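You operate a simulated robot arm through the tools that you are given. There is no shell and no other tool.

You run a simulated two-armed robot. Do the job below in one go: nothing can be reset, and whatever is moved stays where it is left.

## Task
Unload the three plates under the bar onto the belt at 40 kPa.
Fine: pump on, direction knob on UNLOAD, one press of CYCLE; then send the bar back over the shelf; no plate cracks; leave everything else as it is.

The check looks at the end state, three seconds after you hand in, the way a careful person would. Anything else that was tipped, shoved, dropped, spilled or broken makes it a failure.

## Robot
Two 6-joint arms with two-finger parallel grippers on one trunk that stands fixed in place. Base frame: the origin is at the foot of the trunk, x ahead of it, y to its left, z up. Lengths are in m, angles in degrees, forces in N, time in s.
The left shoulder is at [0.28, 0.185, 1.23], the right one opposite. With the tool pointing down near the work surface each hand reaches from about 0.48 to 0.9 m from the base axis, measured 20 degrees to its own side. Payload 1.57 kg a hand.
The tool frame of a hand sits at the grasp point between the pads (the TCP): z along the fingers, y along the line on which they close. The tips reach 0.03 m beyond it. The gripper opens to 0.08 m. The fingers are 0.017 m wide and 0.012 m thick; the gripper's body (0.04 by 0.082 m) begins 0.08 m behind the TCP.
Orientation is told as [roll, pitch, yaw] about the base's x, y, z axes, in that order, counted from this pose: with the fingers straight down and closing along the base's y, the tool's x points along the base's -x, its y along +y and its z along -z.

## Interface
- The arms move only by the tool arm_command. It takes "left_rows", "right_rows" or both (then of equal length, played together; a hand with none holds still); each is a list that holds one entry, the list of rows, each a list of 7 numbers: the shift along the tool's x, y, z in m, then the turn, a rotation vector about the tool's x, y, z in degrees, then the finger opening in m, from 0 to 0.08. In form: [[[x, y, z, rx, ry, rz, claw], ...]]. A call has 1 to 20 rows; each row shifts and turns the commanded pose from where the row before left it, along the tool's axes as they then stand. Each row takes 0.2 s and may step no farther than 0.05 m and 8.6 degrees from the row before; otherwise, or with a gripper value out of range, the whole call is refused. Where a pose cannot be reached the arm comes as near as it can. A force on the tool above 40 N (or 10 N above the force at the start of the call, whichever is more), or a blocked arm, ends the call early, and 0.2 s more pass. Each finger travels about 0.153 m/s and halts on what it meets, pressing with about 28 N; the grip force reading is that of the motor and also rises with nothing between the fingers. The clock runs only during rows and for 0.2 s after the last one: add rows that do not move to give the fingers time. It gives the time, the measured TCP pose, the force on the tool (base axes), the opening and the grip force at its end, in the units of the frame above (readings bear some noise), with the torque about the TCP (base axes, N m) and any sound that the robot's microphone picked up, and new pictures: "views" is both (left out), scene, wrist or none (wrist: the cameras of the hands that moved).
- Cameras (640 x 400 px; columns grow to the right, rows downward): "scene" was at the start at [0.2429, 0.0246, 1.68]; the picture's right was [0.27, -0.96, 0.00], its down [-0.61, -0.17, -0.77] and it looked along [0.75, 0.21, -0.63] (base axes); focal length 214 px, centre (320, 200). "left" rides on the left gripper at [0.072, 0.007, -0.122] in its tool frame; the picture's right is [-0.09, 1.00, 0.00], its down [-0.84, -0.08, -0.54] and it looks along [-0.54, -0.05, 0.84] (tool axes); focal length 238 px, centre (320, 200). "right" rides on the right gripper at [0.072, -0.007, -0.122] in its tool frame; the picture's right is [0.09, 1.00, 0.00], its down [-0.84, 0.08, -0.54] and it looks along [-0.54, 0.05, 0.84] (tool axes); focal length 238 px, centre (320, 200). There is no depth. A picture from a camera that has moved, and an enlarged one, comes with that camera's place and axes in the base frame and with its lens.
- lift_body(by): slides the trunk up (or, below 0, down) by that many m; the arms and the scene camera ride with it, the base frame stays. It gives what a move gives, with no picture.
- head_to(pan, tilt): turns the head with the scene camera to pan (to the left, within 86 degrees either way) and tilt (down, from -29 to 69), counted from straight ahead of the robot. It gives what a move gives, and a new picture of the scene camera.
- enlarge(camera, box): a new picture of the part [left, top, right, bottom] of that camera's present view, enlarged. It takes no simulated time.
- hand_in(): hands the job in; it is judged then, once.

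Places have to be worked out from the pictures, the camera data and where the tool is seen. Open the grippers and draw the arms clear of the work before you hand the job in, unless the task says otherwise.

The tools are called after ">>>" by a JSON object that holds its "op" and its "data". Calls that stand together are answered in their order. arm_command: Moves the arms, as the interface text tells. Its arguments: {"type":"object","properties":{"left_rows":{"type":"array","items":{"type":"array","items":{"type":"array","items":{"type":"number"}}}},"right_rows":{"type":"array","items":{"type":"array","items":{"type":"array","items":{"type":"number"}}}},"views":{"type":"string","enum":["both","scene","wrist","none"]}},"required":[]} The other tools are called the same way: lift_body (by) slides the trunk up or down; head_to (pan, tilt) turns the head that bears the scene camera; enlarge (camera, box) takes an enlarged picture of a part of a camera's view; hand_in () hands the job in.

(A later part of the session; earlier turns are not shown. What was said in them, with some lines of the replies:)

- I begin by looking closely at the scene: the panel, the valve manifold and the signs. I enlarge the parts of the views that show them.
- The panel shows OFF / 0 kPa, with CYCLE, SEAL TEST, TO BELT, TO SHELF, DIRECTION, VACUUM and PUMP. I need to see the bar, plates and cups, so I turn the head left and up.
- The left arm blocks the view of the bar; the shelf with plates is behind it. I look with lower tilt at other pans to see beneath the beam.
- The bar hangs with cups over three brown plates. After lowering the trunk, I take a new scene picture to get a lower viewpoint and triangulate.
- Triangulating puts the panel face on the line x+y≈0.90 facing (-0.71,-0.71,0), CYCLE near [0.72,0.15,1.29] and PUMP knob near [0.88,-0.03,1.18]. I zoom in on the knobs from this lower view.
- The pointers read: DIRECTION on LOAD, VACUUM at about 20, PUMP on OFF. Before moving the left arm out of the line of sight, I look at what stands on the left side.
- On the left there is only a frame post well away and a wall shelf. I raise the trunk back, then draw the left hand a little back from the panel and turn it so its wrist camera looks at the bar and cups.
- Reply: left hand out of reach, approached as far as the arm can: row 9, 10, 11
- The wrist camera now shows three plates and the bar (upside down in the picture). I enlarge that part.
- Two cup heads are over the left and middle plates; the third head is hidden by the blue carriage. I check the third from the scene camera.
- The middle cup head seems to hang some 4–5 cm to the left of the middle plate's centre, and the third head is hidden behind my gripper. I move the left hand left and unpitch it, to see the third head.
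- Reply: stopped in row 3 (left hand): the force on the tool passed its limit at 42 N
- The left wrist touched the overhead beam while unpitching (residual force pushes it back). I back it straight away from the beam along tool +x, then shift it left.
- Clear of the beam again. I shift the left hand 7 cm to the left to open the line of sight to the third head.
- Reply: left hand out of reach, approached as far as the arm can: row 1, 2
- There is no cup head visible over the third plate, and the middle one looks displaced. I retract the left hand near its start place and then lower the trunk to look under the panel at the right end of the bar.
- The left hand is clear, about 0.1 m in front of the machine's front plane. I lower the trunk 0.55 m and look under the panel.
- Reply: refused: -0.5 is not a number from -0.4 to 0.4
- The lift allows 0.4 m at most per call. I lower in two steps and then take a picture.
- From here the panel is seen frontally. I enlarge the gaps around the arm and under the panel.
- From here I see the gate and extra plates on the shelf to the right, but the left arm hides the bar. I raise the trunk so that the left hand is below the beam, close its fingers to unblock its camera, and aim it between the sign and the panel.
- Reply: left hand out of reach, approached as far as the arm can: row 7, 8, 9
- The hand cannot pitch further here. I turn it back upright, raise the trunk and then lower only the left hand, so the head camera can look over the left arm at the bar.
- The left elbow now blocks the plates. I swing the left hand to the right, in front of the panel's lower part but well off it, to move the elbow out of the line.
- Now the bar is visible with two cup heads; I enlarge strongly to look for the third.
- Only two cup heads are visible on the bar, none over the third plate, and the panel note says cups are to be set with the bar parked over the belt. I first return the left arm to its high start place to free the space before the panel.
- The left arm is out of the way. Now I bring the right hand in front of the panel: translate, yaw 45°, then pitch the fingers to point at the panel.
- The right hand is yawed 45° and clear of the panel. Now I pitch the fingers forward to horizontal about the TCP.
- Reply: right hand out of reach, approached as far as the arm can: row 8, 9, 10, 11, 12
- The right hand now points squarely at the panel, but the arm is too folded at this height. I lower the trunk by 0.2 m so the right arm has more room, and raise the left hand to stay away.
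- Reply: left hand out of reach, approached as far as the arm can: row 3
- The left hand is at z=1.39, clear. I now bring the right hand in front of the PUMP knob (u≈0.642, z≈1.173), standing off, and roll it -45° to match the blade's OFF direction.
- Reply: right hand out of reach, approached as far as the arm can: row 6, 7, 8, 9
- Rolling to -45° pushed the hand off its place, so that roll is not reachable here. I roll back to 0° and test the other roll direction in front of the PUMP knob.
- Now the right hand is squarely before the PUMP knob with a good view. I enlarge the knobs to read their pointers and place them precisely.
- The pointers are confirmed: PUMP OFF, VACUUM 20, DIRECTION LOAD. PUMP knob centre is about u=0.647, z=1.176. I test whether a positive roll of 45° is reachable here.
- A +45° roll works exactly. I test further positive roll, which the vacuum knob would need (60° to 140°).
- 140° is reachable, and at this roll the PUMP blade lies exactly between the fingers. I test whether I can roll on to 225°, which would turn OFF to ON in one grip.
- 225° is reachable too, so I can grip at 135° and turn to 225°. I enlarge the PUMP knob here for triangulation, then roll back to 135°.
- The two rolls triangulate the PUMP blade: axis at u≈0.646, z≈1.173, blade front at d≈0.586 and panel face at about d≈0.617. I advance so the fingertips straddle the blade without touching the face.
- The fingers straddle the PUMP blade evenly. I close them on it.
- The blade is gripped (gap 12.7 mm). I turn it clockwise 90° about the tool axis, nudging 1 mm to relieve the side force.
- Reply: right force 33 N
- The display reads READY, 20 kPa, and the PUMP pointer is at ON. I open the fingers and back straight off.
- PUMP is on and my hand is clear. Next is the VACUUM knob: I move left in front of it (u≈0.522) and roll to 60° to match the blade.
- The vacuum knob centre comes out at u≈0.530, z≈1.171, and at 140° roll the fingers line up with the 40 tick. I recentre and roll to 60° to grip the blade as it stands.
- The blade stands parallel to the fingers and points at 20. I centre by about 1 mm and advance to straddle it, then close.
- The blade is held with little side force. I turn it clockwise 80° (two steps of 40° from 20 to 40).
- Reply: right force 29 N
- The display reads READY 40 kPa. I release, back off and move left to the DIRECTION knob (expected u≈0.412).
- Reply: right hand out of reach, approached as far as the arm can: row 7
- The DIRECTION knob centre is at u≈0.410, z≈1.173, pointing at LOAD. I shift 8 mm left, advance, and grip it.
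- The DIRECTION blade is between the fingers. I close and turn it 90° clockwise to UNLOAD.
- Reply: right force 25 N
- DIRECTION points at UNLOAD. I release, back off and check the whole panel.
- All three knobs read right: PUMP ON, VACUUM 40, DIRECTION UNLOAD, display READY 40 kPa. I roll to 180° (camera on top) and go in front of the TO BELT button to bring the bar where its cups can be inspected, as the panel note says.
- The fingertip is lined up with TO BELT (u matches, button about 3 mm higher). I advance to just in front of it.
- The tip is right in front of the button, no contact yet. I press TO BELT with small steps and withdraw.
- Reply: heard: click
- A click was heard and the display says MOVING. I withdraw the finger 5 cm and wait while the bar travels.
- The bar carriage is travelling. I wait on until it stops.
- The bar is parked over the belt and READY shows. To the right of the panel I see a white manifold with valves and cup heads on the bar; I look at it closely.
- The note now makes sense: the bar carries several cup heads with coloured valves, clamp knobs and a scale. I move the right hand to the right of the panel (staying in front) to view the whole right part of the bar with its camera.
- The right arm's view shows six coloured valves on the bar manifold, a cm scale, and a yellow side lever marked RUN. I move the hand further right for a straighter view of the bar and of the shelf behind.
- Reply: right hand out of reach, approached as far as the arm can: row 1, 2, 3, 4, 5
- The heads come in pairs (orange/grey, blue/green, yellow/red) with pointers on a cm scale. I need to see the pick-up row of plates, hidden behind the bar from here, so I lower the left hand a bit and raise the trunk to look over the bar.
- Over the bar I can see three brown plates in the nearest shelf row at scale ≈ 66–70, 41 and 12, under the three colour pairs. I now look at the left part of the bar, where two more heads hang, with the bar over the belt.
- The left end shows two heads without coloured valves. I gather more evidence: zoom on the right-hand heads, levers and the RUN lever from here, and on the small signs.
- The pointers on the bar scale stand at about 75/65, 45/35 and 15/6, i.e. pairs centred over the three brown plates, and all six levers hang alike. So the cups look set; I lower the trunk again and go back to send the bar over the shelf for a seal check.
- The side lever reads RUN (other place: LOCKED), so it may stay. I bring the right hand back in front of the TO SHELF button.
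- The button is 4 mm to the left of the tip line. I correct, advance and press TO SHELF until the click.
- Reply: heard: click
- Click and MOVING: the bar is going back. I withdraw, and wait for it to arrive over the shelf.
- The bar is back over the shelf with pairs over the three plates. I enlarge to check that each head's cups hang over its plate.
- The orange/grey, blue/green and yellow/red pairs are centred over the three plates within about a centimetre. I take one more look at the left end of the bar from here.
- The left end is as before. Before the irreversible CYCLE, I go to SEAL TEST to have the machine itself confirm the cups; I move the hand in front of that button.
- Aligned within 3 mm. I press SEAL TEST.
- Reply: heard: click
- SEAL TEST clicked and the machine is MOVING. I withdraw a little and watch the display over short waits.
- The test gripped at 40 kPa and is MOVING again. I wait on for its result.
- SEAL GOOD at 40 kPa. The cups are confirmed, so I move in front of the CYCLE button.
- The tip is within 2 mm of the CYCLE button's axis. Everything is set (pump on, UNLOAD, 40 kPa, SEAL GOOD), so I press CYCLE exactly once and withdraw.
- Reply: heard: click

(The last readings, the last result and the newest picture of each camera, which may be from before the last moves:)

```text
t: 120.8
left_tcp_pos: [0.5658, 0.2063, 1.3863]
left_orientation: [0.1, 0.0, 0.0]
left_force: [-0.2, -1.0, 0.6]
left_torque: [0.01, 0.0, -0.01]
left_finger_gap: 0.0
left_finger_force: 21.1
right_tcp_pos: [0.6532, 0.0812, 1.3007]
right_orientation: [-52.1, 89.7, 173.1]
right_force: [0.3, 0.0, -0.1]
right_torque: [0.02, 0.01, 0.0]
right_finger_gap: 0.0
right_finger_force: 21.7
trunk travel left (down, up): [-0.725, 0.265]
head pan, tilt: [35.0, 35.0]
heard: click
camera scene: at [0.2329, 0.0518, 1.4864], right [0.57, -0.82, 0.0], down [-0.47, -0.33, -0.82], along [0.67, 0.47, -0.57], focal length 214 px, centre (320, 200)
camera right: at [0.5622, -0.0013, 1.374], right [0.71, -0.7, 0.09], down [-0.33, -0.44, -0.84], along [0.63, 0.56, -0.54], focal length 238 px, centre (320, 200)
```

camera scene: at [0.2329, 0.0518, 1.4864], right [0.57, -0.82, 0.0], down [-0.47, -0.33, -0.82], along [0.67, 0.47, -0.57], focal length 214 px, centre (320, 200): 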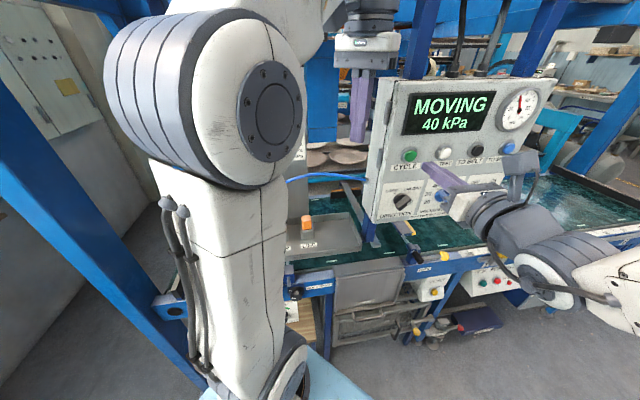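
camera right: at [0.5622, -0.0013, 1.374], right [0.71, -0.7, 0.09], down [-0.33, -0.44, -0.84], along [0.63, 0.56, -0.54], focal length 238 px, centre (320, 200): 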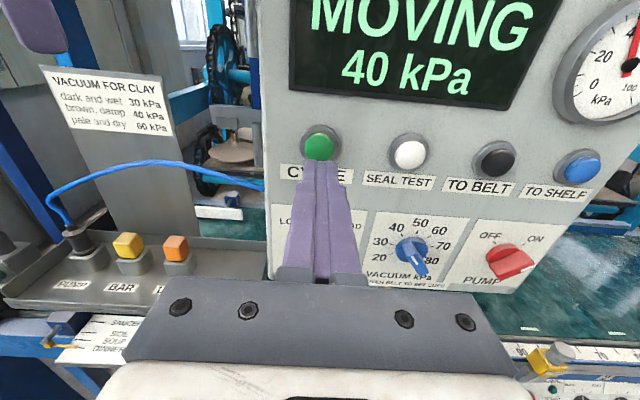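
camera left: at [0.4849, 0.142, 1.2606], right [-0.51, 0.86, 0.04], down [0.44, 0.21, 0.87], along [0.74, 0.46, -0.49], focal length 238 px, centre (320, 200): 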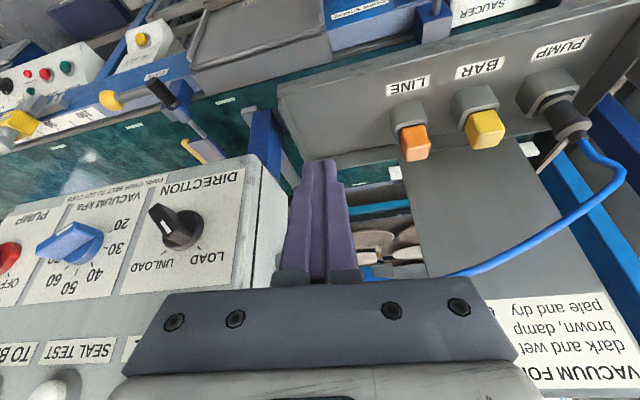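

One click and the cycle has started. While it runs, I move the right hand (standing off) towards TO SHELF, from where its camera can watch the plates.

>>> {"op": "arm_command", "data": {"right_rows": [[[0, 0, -0.03, 0, 0, 0, 0.0], [-0.001, 0.043, 0, 0, 0, 0, 0.0], [-0.001, 0.043, 0, 0, 0, 0, 0.0], [0, 0.043, 0, 0, 0, 0, 0.0], [0, 0.043, 0, 0, 0, 0, 0.0], [0, 0.043, 0, 0, 0, 0, 0.0], [0, 0.043, 0, 0, 0, 0, 0.0], [0, 0, 0, 0, 0, 0, 0.0]]], "views": "both"}}

>>> {"op": "enlarge", "data": {"camera": "right", "box": [340, 40, 640, 240]}}

```text
t: 122.6
left_tcp_pos: [0.5664, 0.2069, 1.3854]
left_orientation: [0.1, 0.1, 0.0]
left_force: [-1.1, 0.0, 0.0]
left_torque: [0.0, 0.03, 0.02]
left_finger_gap: 0.0002
left_finger_force: 21.7
right_tcp_pos: [0.8189, -0.1232, 1.2995]
right_orientation: [-54.0, 89.7, 171.1]
right_force: [0.5, 0.3, -1.2]
right_torque: [0.01, 0.0, 0.02]
right_finger_gap: 0.0
right_finger_force: 21.8
trunk travel left (down, up): [-0.725, 0.265]
head pan, tilt: [35.0, 35.0]
camera scene: at [0.233, 0.0514, 1.4864], right [0.57, -0.82, 0.0], down [-0.47, -0.33, -0.82], along [0.67, 0.47, -0.57], focal length 214 px, centre (320, 200)
camera right: at [0.7276, -0.2047, 1.3724], right [0.71, -0.7, 0.09], down [-0.33, -0.44, -0.84], along [0.63, 0.56, -0.54], focal length 238 px, centre (320, 200)
```

scene: 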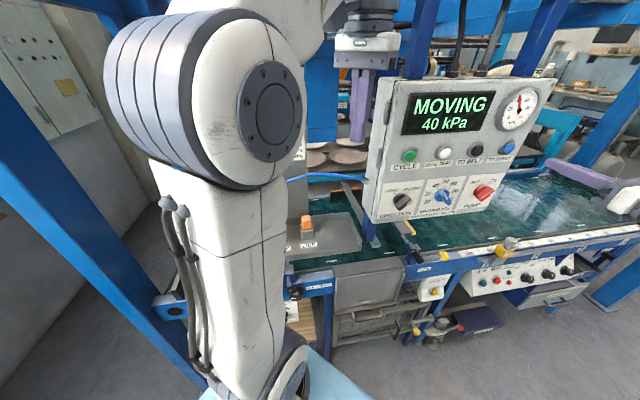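
right: 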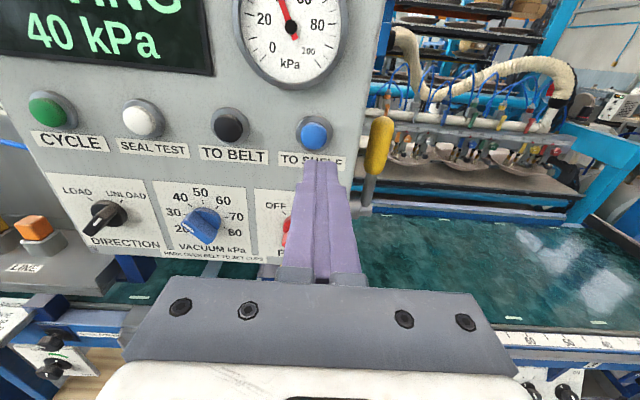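

```text
2.00 times, centred on (490, 140) of right
camera zoom: at [0.7276, -0.2047, 1.3724], right [0.71, -0.7, 0.09], down [-0.33, -0.44, -0.84], along [0.63, 0.56, -0.54], focal length 477 px, centre (-20, 320)
```

zoom: 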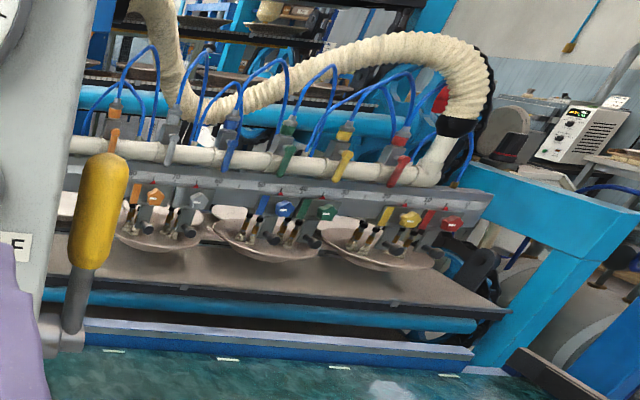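

The bar has the three plates lifted on the cup pairs. I wait and watch the transfer.

>>> {"op": "arm_command", "data": {"right_rows": [[[0, 0, 0, 0, 0, 0, 0.0], [0, 0, 0, 0, 0, 0, 0.0], [0, 0, 0, 0, 0, 0, 0.0], [0, 0, 0, 0, 0, 0, 0.0], [0, 0, 0, 0, 0, 0, 0.0], [0, 0, 0, 0, 0, 0, 0.0], [0, 0, 0, 0, 0, 0, 0.0], [0, 0, 0, 0, 0, 0, 0.0], [0, 0, 0, 0, 0, 0, 0.0], [0, 0, 0, 0, 0, 0, 0.0]]], "views": "both"}}

>>> {"op": "arm_command", "data": {"right_rows": [[[0, 0, 0, 0, 0, 0, 0.0], [0, 0, 0, 0, 0, 0, 0.0], [0, 0, 0, 0, 0, 0, 0.0], [0, 0, 0, 0, 0, 0, 0.0], [0, 0, 0, 0, 0, 0, 0.0], [0, 0, 0, 0, 0, 0, 0.0], [0, 0, 0, 0, 0, 0, 0.0], [0, 0, 0, 0, 0, 0, 0.0], [0, 0, 0, 0, 0, 0, 0.0], [0, 0, 0, 0, 0, 0, 0.0]]], "views": "both"}}

```text
t: 124.8
left_tcp_pos: [0.5668, 0.2065, 1.3871]
left_orientation: [0.2, 0.1, 0.0]
left_force: [-0.4, 0.4, 0.3]
left_torque: [0.02, 0.0, 0.0]
left_finger_gap: 0.0001
left_finger_force: 20.6
right_tcp_pos: [0.8177, -0.1224, 1.2992]
right_orientation: [-53.8, 89.8, 171.4]
right_force: [0.3, -0.1, -0.1]
right_torque: [0.03, -0.03, 0.02]
right_finger_gap: 0.0
right_finger_force: 21.5
trunk travel left (down, up): [-0.725, 0.265]
head pan, tilt: [35.0, 35.0]
camera scene: at [0.2328, 0.0516, 1.4864], right [0.57, -0.82, 0.0], down [-0.47, -0.33, -0.82], along [0.67, 0.47, -0.57], focal length 214 px, centre (320, 200)
camera right: at [0.7271, -0.204, 1.3725], right [0.71, -0.7, 0.09], down [-0.33, -0.44, -0.84], along [0.63, 0.56, -0.54], focal length 238 px, centre (320, 200)
```

scene: 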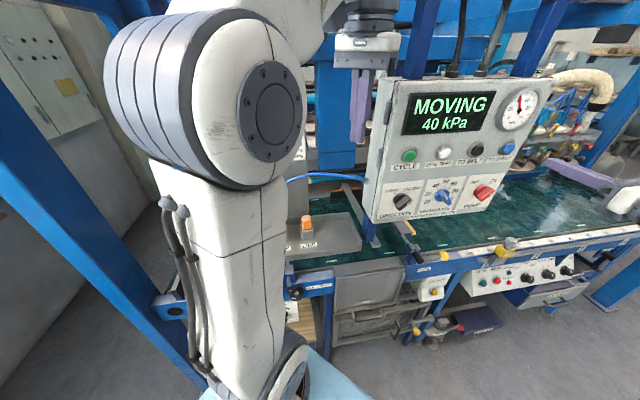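
right: 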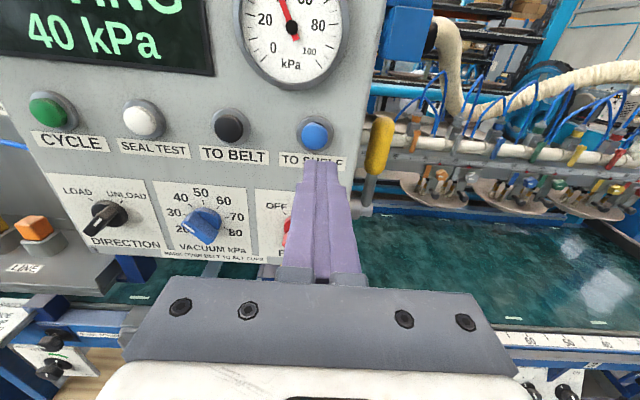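

```text
t: 127.0
left_tcp_pos: [0.5661, 0.2057, 1.3874]
left_orientation: [0.2, 0.1, 0.0]
left_force: [-0.6, 0.5, -0.2]
left_torque: [-0.01, -0.01, -0.02]
left_finger_gap: 0.0
left_finger_force: 20.9
right_tcp_pos: [0.8178, -0.1234, 1.3005]
right_orientation: [-53.4, 89.7, 171.7]
right_force: [-0.1, -0.6, 0.2]
right_torque: [-0.04, 0.0, 0.01]
right_finger_gap: 0.0003
right_finger_force: 21.3
trunk travel left (down, up): [-0.725, 0.265]
head pan, tilt: [35.0, 35.0]
camera scene: at [0.2328, 0.0516, 1.4864], right [0.57, -0.82, 0.0], down [-0.47, -0.33, -0.82], along [0.67, 0.47, -0.57], focal length 214 px, centre (320, 200)
camera right: at [0.7271, -0.204, 1.3725], right [0.71, -0.7, 0.09], down [-0.33, -0.44, -0.84], along [0.63, 0.56, -0.54], focal length 238 px, centre (320, 200)
```

scene: 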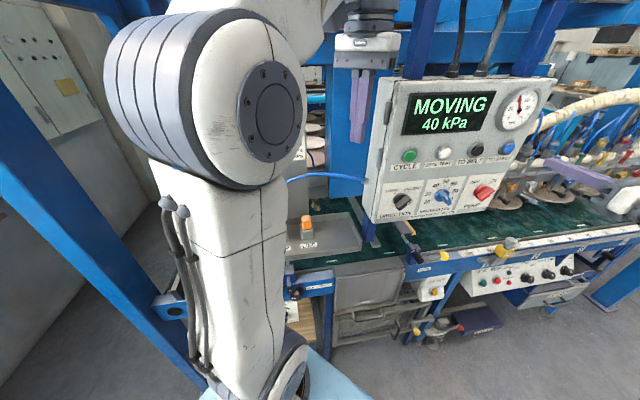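
right: 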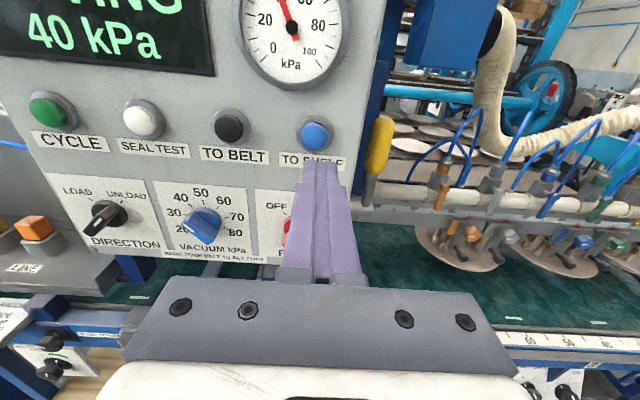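

The plates travel hanging under the bar and are now over the belt. I keep waiting for set-down and release.

>>> {"op": "arm_command", "data": {"right_rows": [[[0, 0, 0, 0, 0, 0, 0.0], [0, 0, 0, 0, 0, 0, 0.0], [0, 0, 0, 0, 0, 0, 0.0], [0, 0, 0, 0, 0, 0, 0.0], [0, 0, 0, 0, 0, 0, 0.0], [0, 0, 0, 0, 0, 0, 0.0], [0, 0, 0, 0, 0, 0, 0.0], [0, 0, 0, 0, 0, 0, 0.0], [0, 0, 0, 0, 0, 0, 0.0], [0, 0, 0, 0, 0, 0, 0.0], [0, 0, 0, 0, 0, 0, 0.0], [0, 0, 0, 0, 0, 0, 0.0], [0, 0, 0, 0, 0, 0, 0.0], [0, 0, 0, 0, 0, 0, 0.0], [0, 0, 0, 0, 0, 0, 0.0]]], "views": "both"}}

>>> {"op": "arm_command", "data": {"right_rows": [[[0, 0, 0, 0, 0, 0, 0.0], [0, 0, 0, 0, 0, 0, 0.0], [0, 0, 0, 0, 0, 0, 0.0], [0, 0, 0, 0, 0, 0, 0.0], [0, 0, 0, 0, 0, 0, 0.0], [0, 0, 0, 0, 0, 0, 0.0], [0, 0, 0, 0, 0, 0, 0.0], [0, 0, 0, 0, 0, 0, 0.0], [0, 0, 0, 0, 0, 0, 0.0], [0, 0, 0, 0, 0, 0, 0.0]]], "views": "both"}}

```text
t: 130.2
left_tcp_pos: [0.5667, 0.2067, 1.3867]
left_orientation: [0.1, 0.1, 0.0]
left_force: [-0.2, 0.0, 0.3]
left_torque: [0.0, 0.02, 0.02]
left_finger_gap: 0.0
left_finger_force: 20.7
right_tcp_pos: [0.8176, -0.1233, 1.3002]
right_orientation: [-53.3, 89.8, 171.7]
right_force: [-0.7, -0.5, -0.8]
right_torque: [0.02, 0.03, -0.02]
right_finger_gap: 0.0001
right_finger_force: 21.3
trunk travel left (down, up): [-0.725, 0.265]
head pan, tilt: [35.0, 35.0]
camera scene: at [0.2328, 0.0516, 1.4864], right [0.57, -0.82, 0.0], down [-0.47, -0.33, -0.82], along [0.67, 0.47, -0.57], focal length 214 px, centre (320, 200)
camera right: at [0.7271, -0.204, 1.3725], right [0.71, -0.7, 0.09], down [-0.33, -0.44, -0.84], along [0.63, 0.56, -0.54], focal length 238 px, centre (320, 200)
```

scene: 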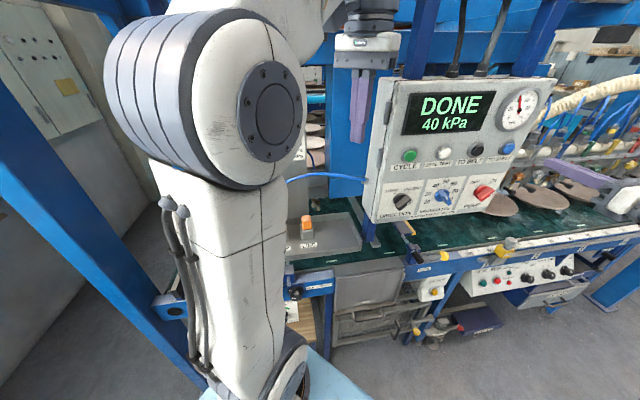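
right: 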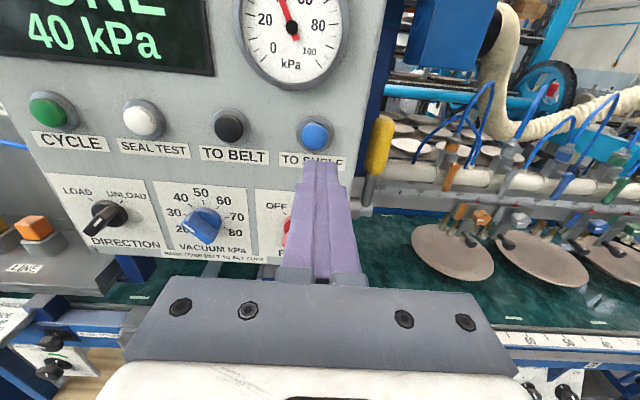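

```text
t: 132.4
left_tcp_pos: [0.5671, 0.2056, 1.3862]
left_orientation: [0.0, 0.2, -0.1]
left_force: [-0.9, -0.3, -0.5]
left_torque: [0.0, -0.01, -0.03]
left_finger_gap: 0.0
left_finger_force: 21.4
right_tcp_pos: [0.819, -0.122, 1.2999]
right_orientation: [-53.3, 89.8, 171.8]
right_force: [-0.9, 0.6, -0.4]
right_torque: [0.01, 0.0, 0.02]
right_finger_gap: 0.0001
right_finger_force: 21.4
trunk travel left (down, up): [-0.725, 0.265]
head pan, tilt: [35.0, 35.0]
camera scene: at [0.2328, 0.0516, 1.4864], right [0.57, -0.82, 0.0], down [-0.47, -0.33, -0.82], along [0.67, 0.47, -0.57], focal length 214 px, centre (320, 200)
camera right: at [0.7271, -0.204, 1.3725], right [0.71, -0.7, 0.09], down [-0.33, -0.44, -0.84], along [0.63, 0.56, -0.54], focal length 238 px, centre (320, 200)
```

scene: 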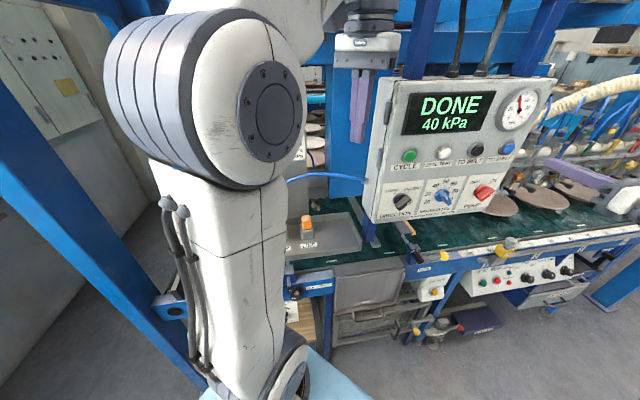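
right: 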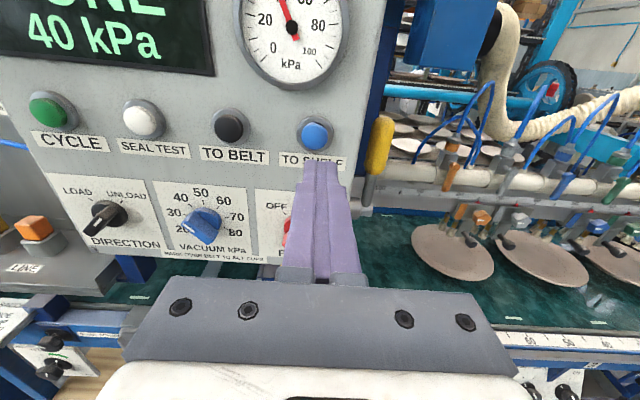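

DONE: three plates lie on the belt and the bar is raised. I align with TO SHELF (6 mm to the left) and press it.

>>> {"op": "arm_command", "data": {"right_rows": [[[-0.001, -0.006, 0.03, 0, 0, 0, 0.0], [0, 0, 0.03, 0, 0, 0, 0.0], [0, 0, 0.012, 0, 0, 0, 0.0], [0, 0, 0.004, 0, 0, 0, 0.0], [0, 0, 0.004, 0, 0, 0, 0.0], [0, 0, 0.005, 0, 0, 0, 0.0], [0, 0, -0.03, 0, 0, 0, 0.0], [0, 0, -0.04, 0, 0, 0, 0.0]]], "views": "both"}}

```text
t: 134.2
left_tcp_pos: [0.5669, 0.207, 1.3865]
left_orientation: [0.1, 0.1, 0.0]
left_force: [-0.7, -0.2, -0.2]
left_torque: [-0.02, 0.07, 0.0]
left_finger_gap: 0.0
left_finger_force: 21.9
right_tcp_pos: [0.822, -0.1082, 1.2984]
right_orientation: [-49.4, 89.8, 175.8]
right_force: [0.5, 0.4, 0.5]
right_torque: [0.01, 0.0, 0.0]
right_finger_gap: 0.0
right_finger_force: 21.3
trunk travel left (down, up): [-0.725, 0.265]
head pan, tilt: [35.0, 35.0]
camera scene: at [0.2329, 0.0518, 1.4864], right [0.57, -0.82, 0.0], down [-0.47, -0.33, -0.82], along [0.67, 0.47, -0.57], focal length 214 px, centre (320, 200)
camera right: at [0.7318, -0.1892, 1.3707], right [0.71, -0.7, 0.09], down [-0.33, -0.44, -0.84], along [0.63, 0.56, -0.54], focal length 238 px, centre (320, 200)
```

scene: 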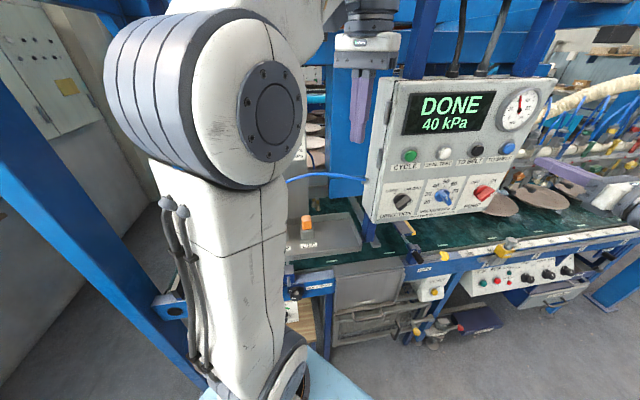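
right: 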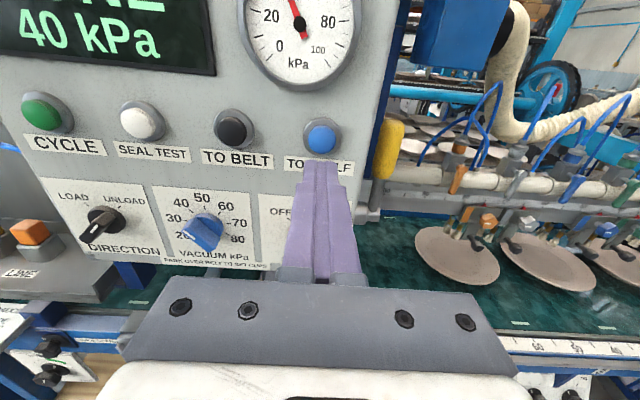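

No click this time; the press was a hair too shallow. I repeat it a few millimetres deeper.

>>> {"op": "arm_command", "data": {"right_rows": [[[0, 0, 0.03, 0, 0, 0, 0.0], [0, 0, 0.03, 0, 0, 0, 0.0], [0, 0, 0.01, 0, 0, 0, 0.0], [0, 0, 0.004, 0, 0, 0, 0.0], [0, 0, 0.004, 0, 0, 0, 0.0]]], "views": "scene"}}

```text
t: 135.4
left_tcp_pos: [0.566, 0.2059, 1.3881]
left_orientation: [0.1, 0.1, 0.0]
left_force: [0.2, 1.5, -0.6]
left_torque: [-0.03, -0.02, -0.01]
left_finger_gap: 0.0
left_finger_force: 21.4
right_tcp_pos: [0.8751, -0.0557, 1.2975]
right_orientation: [-54.0, 89.9, 170.9]
right_force: [-22.1, -14.5, -2.8]
right_torque: [-0.17, 0.04, 0.08]
right_finger_gap: 0.0001
right_finger_force: 21.6
trunk travel left (down, up): [-0.725, 0.265]
head pan, tilt: [35.0, 35.0]
heard: click
camera scene: at [0.2313, 0.0503, 1.4867], right [0.57, -0.82, 0.0], down [-0.47, -0.33, -0.82], along [0.67, 0.47, -0.57], focal length 214 px, centre (320, 200)
```

scene: 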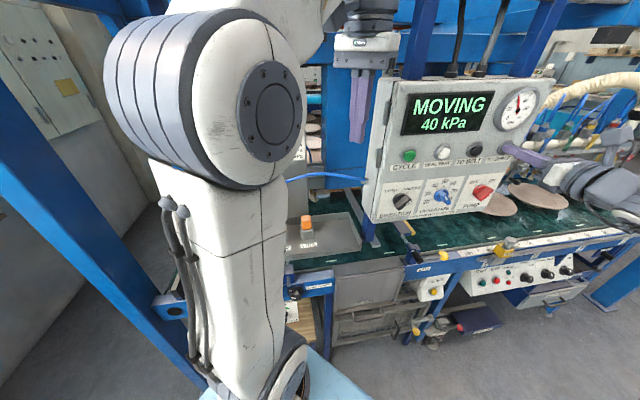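

Click heard and the bar is MOVING back to the shelf. I withdraw the hand and wait.

>>> {"op": "arm_command", "data": {"right_rows": [[[0, 0, -0.03, 0, 0, 0, 0.0], [0, 0, -0.04, 0, 0, 0, 0.0], [0, 0, -0.02, 0, 0, 0, 0.0], [0, 0, 0, 0, 0, 0, 0.0], [0, 0, 0, 0, 0, 0, 0.0], [0, 0, 0, 0, 0, 0, 0.0], [0, 0, 0, 0, 0, 0, 0.0], [0, 0, 0, 0, 0, 0, 0.0], [0, 0, 0, 0, 0, 0, 0.0], [0, 0, 0, 0, 0, 0, 0.0], [0, 0, 0, 0, 0, 0, 0.0], [0, 0, 0, 0, 0, 0, 0.0], [0, 0, 0, 0, 0, 0, 0.0], [0, 0, 0, 0, 0, 0, 0.0], [0, 0, 0, 0, 0, 0, 0.0], [0, 0, 0, 0, 0, 0, 0.0], [0, 0, 0, 0, 0, 0, 0.0], [0, 0, 0, 0, 0, 0, 0.0], [0, 0, 0, 0, 0, 0, 0.0], [0, 0, 0, 0, 0, 0, 0.0]]], "views": "both"}}

>>> {"op": "enlarge", "data": {"camera": "right", "box": [340, 30, 640, 240]}}

>>> {"op": "enlarge", "data": {"camera": "scene", "box": [370, 70, 560, 220]}}

```text
t: 139.6
left_tcp_pos: [0.5657, 0.2058, 1.3877]
left_orientation: [0.2, 0.2, 0.0]
left_force: [-0.7, 0.2, 0.1]
left_torque: [0.01, 0.03, 0.01]
left_finger_gap: 0.0
left_finger_force: 21.2
right_tcp_pos: [0.8133, -0.1171, 1.2974]
right_orientation: [-53.6, 89.7, 171.3]
right_force: [-0.1, 0.0, -0.2]
right_torque: [-0.05, 0.01, 0.0]
right_finger_gap: 0.0
right_finger_force: 21.4
trunk travel left (down, up): [-0.725, 0.265]
head pan, tilt: [35.0, 35.0]
camera scene: at [0.2328, 0.0516, 1.4864], right [0.57, -0.82, 0.0], down [-0.47, -0.33, -0.82], along [0.67, 0.47, -0.57], focal length 214 px, centre (320, 200)
camera right: at [0.7226, -0.1981, 1.37], right [0.71, -0.7, 0.09], down [-0.33, -0.44, -0.84], along [0.63, 0.56, -0.54], focal length 238 px, centre (320, 200)
```

scene: 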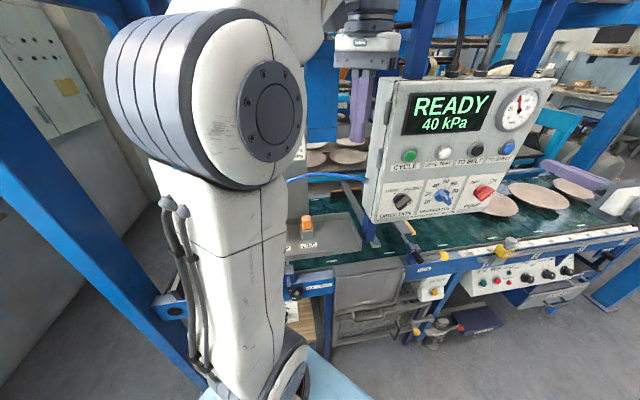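
right: 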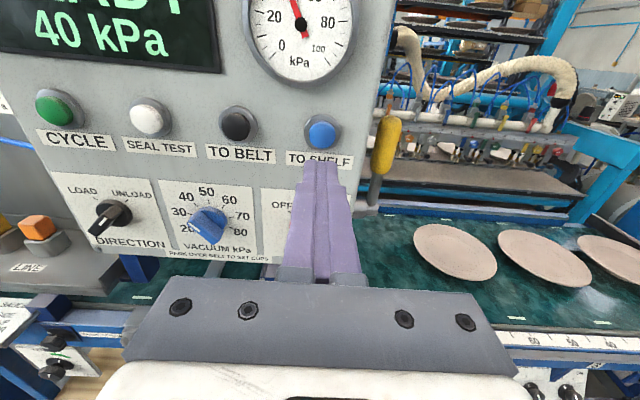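

```text
1.90 times, centred on (490, 135) of right
camera zoom: at [0.7226, -0.1981, 1.37], right [0.71, -0.7, 0.09], down [-0.33, -0.44, -0.84], along [0.63, 0.56, -0.54], focal length 454 px, centre (-4, 324)
```

zoom: 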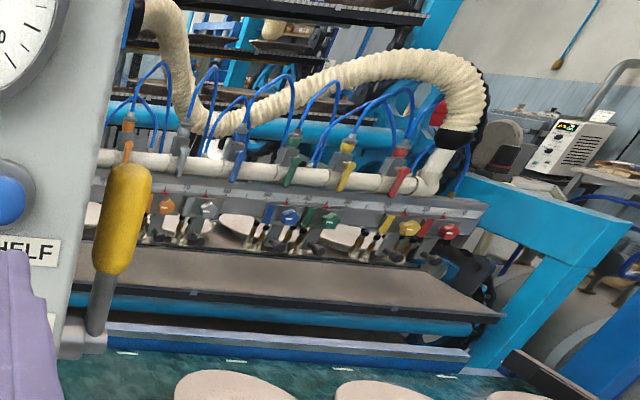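

```text
2.67 times, centred on (465, 145) of scene
camera zoom: at [0.2328, 0.0516, 1.4864], right [0.57, -0.82, 0.0], down [-0.47, -0.33, -0.82], along [0.67, 0.47, -0.57], focal length 572 px, centre (-67, 347)
```

zoom: 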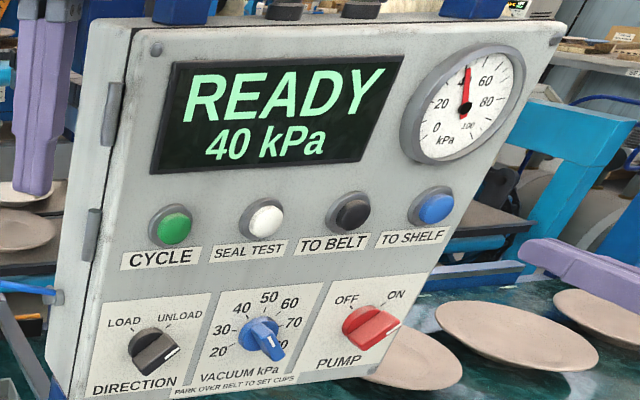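

The bar is back over the shelf, READY at 40 kPa, and the three plates rest on the belt. I check the plates closely and the left rack.

>>> {"op": "enlarge", "data": {"camera": "right", "box": [400, 200, 640, 320]}}

>>> {"op": "enlarge", "data": {"camera": "scene", "box": [280, 120, 390, 200]}}

>>> {"op": "enlarge", "data": {"camera": "right", "box": [30, 80, 340, 270]}}

```text
2.67 times, centred on (520, 260) of right
camera zoom: at [0.7226, -0.1981, 1.37], right [0.71, -0.7, 0.09], down [-0.33, -0.44, -0.84], along [0.63, 0.56, -0.54], focal length 636 px, centre (-213, 40)
```

zoom: 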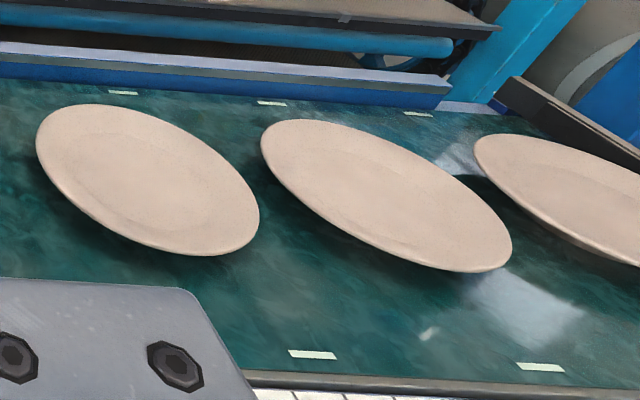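

```text
5.00 times, centred on (335, 160) of scene
camera zoom: at [0.2328, 0.0516, 1.4864], right [0.57, -0.82, 0.0], down [-0.47, -0.33, -0.82], along [0.67, 0.47, -0.57], focal length 1072 px, centre (245, 400)
```

zoom: 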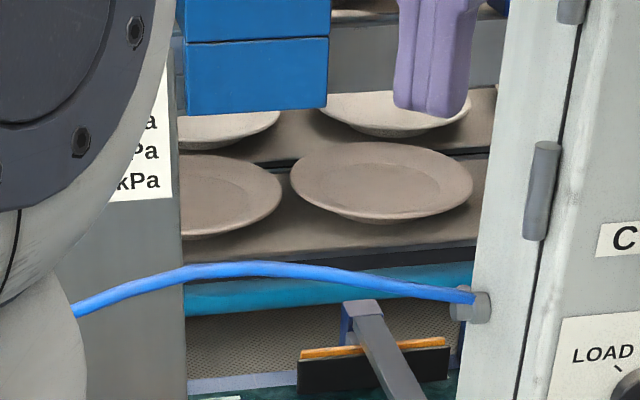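

```text
2.06 times, centred on (185, 175) of right
camera zoom: at [0.7226, -0.1981, 1.37], right [0.71, -0.7, 0.09], down [-0.33, -0.44, -0.84], along [0.63, 0.56, -0.54], focal length 492 px, centre (599, 252)
```

zoom: 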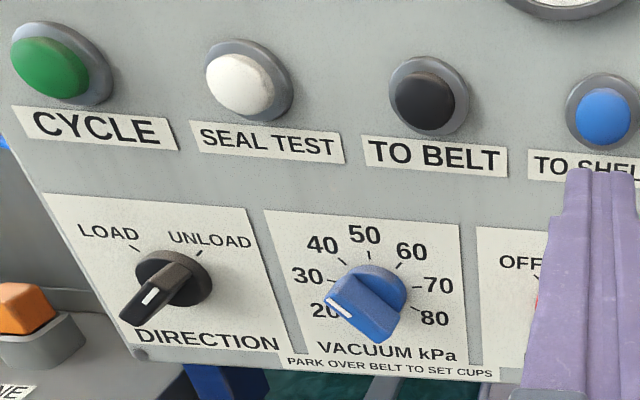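

The plates are whole and lie flat on the belt; the panel settings stand as required. Now I open the grippers and draw the arms clear: first roll the right hand back in free space.

>>> {"op": "arm_command", "data": {"right_rows": [[[0, 0, -0.02, 0, 0, -8.5, 0.08], [0, 0, 0, 0, 0, -8.5, 0.08], [0, 0, 0, 0, 0, -8.5, 0.08], [0, 0, 0, 0, 0, -8.5, 0.08], [0, 0, 0, 0, 0, -8.5, 0.08], [0, 0, 0, 0, 0, -8.5, 0.08], [0, 0, 0, 0, 0, -8.5, 0.08], [0, 0, 0, 0, 0, -8.5, 0.08], [0, 0, 0, 0, 0, -8.5, 0.08], [0, 0, 0, 0, 0, -8.5, 0.08], [0, 0, 0, 0, 0, -8.5, 0.08], [0, 0, 0, 0, 0, -8.5, 0.08], [0, 0, 0, 0, 0, -8.5, 0.08], [0, 0, 0, 0, 0, -8.5, 0.08], [0, 0, 0, 0, 0, -8.5, 0.08], [0, 0, 0, 0, 0, -8.5, 0.08], [0, 0, 0, 0, 0, -8.5, 0.08], [0, 0, 0, 0, 0, -8.5, 0.08]]], "views": "scene"}}

```text
t: 143.4
left_tcp_pos: [0.5664, 0.2058, 1.3855]
left_orientation: [0.0, 0.1, -0.1]
left_force: [0.3, -0.7, 0.8]
left_torque: [-0.03, 0.04, 0.01]
left_finger_gap: 0.0001
left_finger_force: 21.2
right_tcp_pos: [0.7981, -0.1325, 1.2967]
right_orientation: [89.7, -63.0, -44.8]
right_force: [0.3, 0.0, -0.4]
right_torque: [-0.01, -0.03, -0.01]
right_finger_gap: 0.0803
right_finger_force: 0.1
trunk travel left (down, up): [-0.725, 0.265]
head pan, tilt: [35.0, 35.0]
camera scene: at [0.2328, 0.0516, 1.4864], right [0.57, -0.82, 0.0], down [-0.47, -0.33, -0.82], along [0.67, 0.47, -0.57], focal length 214 px, centre (320, 200)
```

scene: 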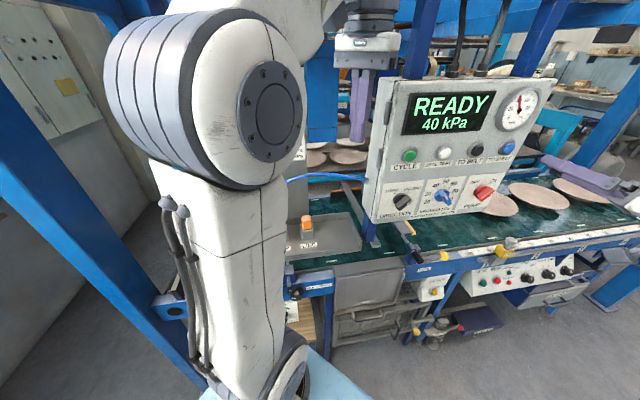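

Roll is nearly undone and the panel still shows READY. I finish the roll, back the right hand away and pitch it down, while opening and drawing back the left hand.

>>> {"op": "arm_command", "data": {"right_rows": [[[0, 0, 0, 0, 0, -8.5, 0.08], [0, 0, 0, 0, 0, -8.5, 0.08], [0, 0, 0, 0, 0, -8.5, 0.08], [0, -0.03, -0.03, 0, 0, -1.5, 0.08], [0, -0.03, -0.03, 0, 0, 0, 0.08], [0, 0, 0, 0, 7.5, 0, 0.08], [0, 0, 0, 0, 7.5, 0, 0.08], [0, 0, 0, 0, 7.5, 0, 0.08], [0, 0, 0, 0, 7.5, 0, 0.08], [0, 0, 0, 0, 7.5, 0, 0.08], [0, 0, 0, 0, 7.5, 0, 0.08], [0, 0, 0, 0, 7.5, 0, 0.08], [0, 0, 0, 0, 7.5, 0, 0.08], [0, 0, 0, 0, 7.5, 0, 0.08], [0, 0, 0, 0, 7.5, 0, 0.08], [0, 0, 0, 0, 7.5, 0, 0.08], [0, 0, 0, 0, 7.5, 0, 0.08]]], "left_rows": [[[0, 0, 0.03, 0, 0, 0, 0.0], [0.01, 0, 0.03, 0, 0, 0, 0.0], [0.01, 0, 0.03, 0, 0, 0, 0.02], [0.01, 0, 0.02, 0, 0, 0, 0.04], [0, 0, 0, 0, 0, 0, 0.06], [0, 0, 0, 0, 0, 0, 0.08], [0, 0, 0, 0, 0, 0, 0.08], [0, 0, 0, 0, 0, 0, 0.08], [0, 0, 0, 0, 0, 0, 0.08], [0, 0, 0, 0, 0, 0, 0.08], [0, 0, 0, 0, 0, 0, 0.08], [0, 0, 0, 0, 0, 0, 0.08], [0, 0, 0, 0, 0, 0, 0.08], [0, 0, 0, 0, 0, 0, 0.08], [0, 0, 0, 0, 0, 0, 0.08], [0, 0, 0, 0, 0, 0, 0.08], [0, 0, 0, 0, 0, 0, 0.08]]], "views": "scene"}}

```text
t: 147.0
left_tcp_pos: [0.5383, 0.2036, 1.2794]
left_orientation: [0.1, 0.3, 0.0]
left_force: [0.4, -0.3, -0.1]
left_torque: [-0.02, 0.02, 0.03]
left_finger_gap: 0.08
left_finger_force: 0.1
right_tcp_pos: [0.7906, -0.2146, 1.2592]
right_orientation: [0.2, 0.2, 45.0]
right_force: [1.3, 0.6, 0.2]
right_torque: [0.02, 0.02, 0.01]
right_finger_gap: 0.0798
right_finger_force: 0.0
right hand out of reach, approached as far as the arm can: row 16, 17
trunk travel left (down, up): [-0.725, 0.265]
head pan, tilt: [35.0, 35.0]
camera scene: at [0.2335, 0.0514, 1.4862], right [0.57, -0.82, 0.0], down [-0.47, -0.33, -0.82], along [0.67, 0.47, -0.57], focal length 214 px, centre (320, 200)
```

scene: 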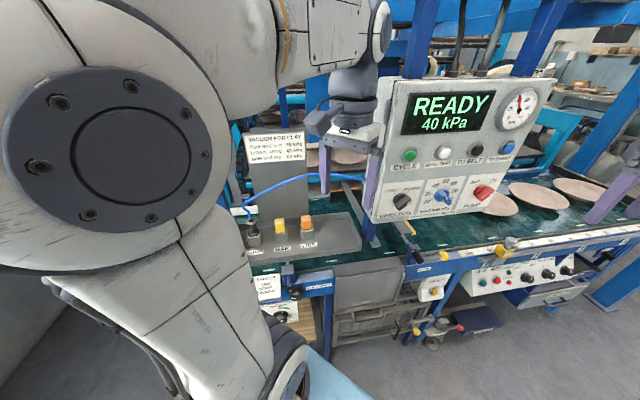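

Right hand is upright and open. I draw it back towards its start place and turn the yaw back; then restore the trunk height.

>>> {"op": "arm_command", "data": {"right_rows": [[[0.036, 0.0177, 0, 0, 0, 0, 0.08], [0.036, 0.0177, 0, 0, 0, 0, 0.08], [0.036, 0.0177, 0, 0, 0, 0, 0.08], [0.036, 0.0177, 0, 0, 0, 0, 0.08], [0.036, 0.0177, 0, 0, 0, 0, 0.08], [0, 0, 0, 0, 0, 7.5, 0.08], [0, 0, 0, 0, 0, 7.5, 0.08], [0, 0, 0, 0, 0, 7.5, 0.08], [0, 0, 0, 0, 0, 7.5, 0.08], [0, 0, 0, 0, 0, 7.5, 0.08], [0, 0, 0, 0, 0, 7.5, 0.08]]], "views": "none"}}

>>> {"op": "lift_body", "data": {"by": 0.2}}

>>> {"op": "head_to", "data": {"pan": 5, "tilt": 35}}

>>> {"op": "enlarge", "data": {"camera": "scene", "box": [200, 80, 480, 260]}}

```text
t: 149.4
left_tcp_pos: [0.5371, 0.2049, 1.2802]
left_orientation: [0.1, 0.0, 0.1]
left_force: [0.3, 0.0, 0.3]
left_torque: [0.03, 0.01, -0.01]
left_finger_gap: 0.0798
left_finger_force: 0.0
right_tcp_pos: [0.5994, -0.2795, 1.2616]
right_orientation: [0.0, 0.2, -0.1]
right_force: [-0.2, -0.6, -0.4]
right_torque: [-0.01, 0.05, -0.02]
right_finger_gap: 0.08
right_finger_force: 0.0
trunk travel left (down, up): [-0.725, 0.265]
head pan, tilt: [35.0, 35.0]
```

```text
t: 151.5
left_tcp_pos: [0.5376, 0.2062, 1.4797]
left_orientation: [0.1, 0.1, 0.0]
left_force: [-0.3, -0.4, 0.0]
left_torque: [0.04, 0.01, 0.05]
left_finger_gap: 0.0802
left_finger_force: 0.0
right_tcp_pos: [0.5993, -0.2782, 1.4612]
right_orientation: [0.1, 0.1, 0.0]
right_force: [0.8, 0.1, 0.9]
right_torque: [0.0, 0.0, 0.0]
right_finger_gap: 0.08
right_finger_force: 0.1
trunk travel left (down, up): [-0.925, 0.065]
head pan, tilt: [35.0, 35.0]
```

```text
t: 152.5
left_tcp_pos: [0.5375, 0.2048, 1.4789]
left_orientation: [0.0, 0.1, 0.0]
left_force: [0.1, -0.8, 0.1]
left_torque: [0.03, 0.01, -0.02]
left_finger_gap: 0.0802
left_finger_force: 0.1
right_tcp_pos: [0.5996, -0.2785, 1.4609]
right_orientation: [0.0, 0.2, 0.1]
right_force: [-0.7, -0.6, -0.3]
right_torque: [0.03, 0.01, 0.0]
right_finger_gap: 0.0799
right_finger_force: 0.1
trunk travel left (down, up): [-0.925, 0.065]
head pan, tilt: [5.0, 35.0]
camera scene: at [0.2484, 0.0088, 1.6864], right [0.09, -1.0, 0.0], down [-0.57, -0.05, -0.82], along [0.82, 0.07, -0.57], focal length 214 px, centre (320, 200)
```

scene: 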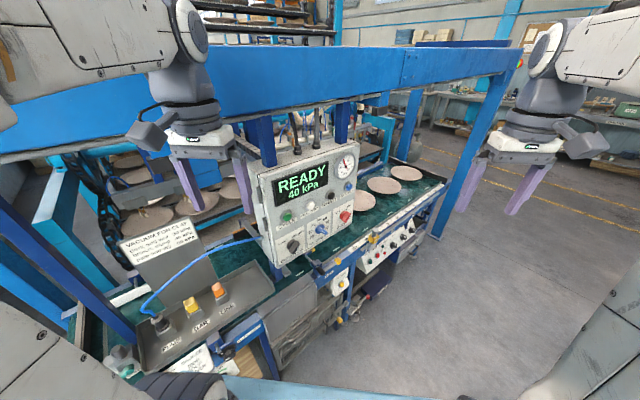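

```text
2.22 times, centred on (340, 170) of scene
camera zoom: at [0.2484, 0.0088, 1.6864], right [0.09, -1.0, 0.0], down [-0.57, -0.05, -0.82], along [0.82, 0.07, -0.57], focal length 477 px, centre (276, 267)
```

zoom: 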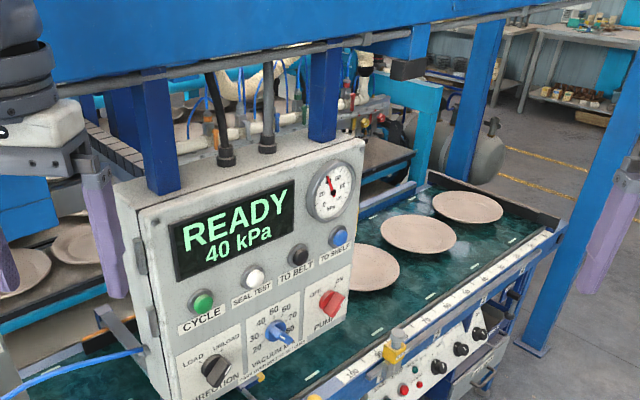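

The bar is over the shelf and three whole plates lie on the belt. The panel shows READY at 40 kPa with the pump on and DIRECTION on UNLOAD, and both grippers are open and clear, so I hand the job in.

>>> {"op": "hand_in", "data": {}}

```text
The job is handed in.
```

I unloaded the three plates onto the belt at 40 kPa, sent the bar back over the shelf, and handed the job in. The plates lie flat on the belt and I saw no cracks in the close-up views.

- **Panel settings:** the pump is on, the direction knob is on UNLOAD and the vacuum is at 40 kPa. It stood at 20 at the start. The display last read READY at 40 kPa.
- **Button presses:** I pressed CYCLE once. Before that I pressed TO BELT and TO SHELF to inspect the cups, then SEAL TEST, which came back SEAL GOOD. After the cycle I pressed TO SHELF; the first try was too shallow to register, so I pressed again.
- **One contact:** early on, while I was positioning the left arm's camera, the left wrist bumped the overhead beam at about 42 N and stopped. I backed it off and saw no sign that anything had moved.
- **Other plates:** the plates I could see at the left end of the shelf, under two cup heads without coloured valves, stayed where they were.

Both grippers are open and the arms are drawn clear of the machine.
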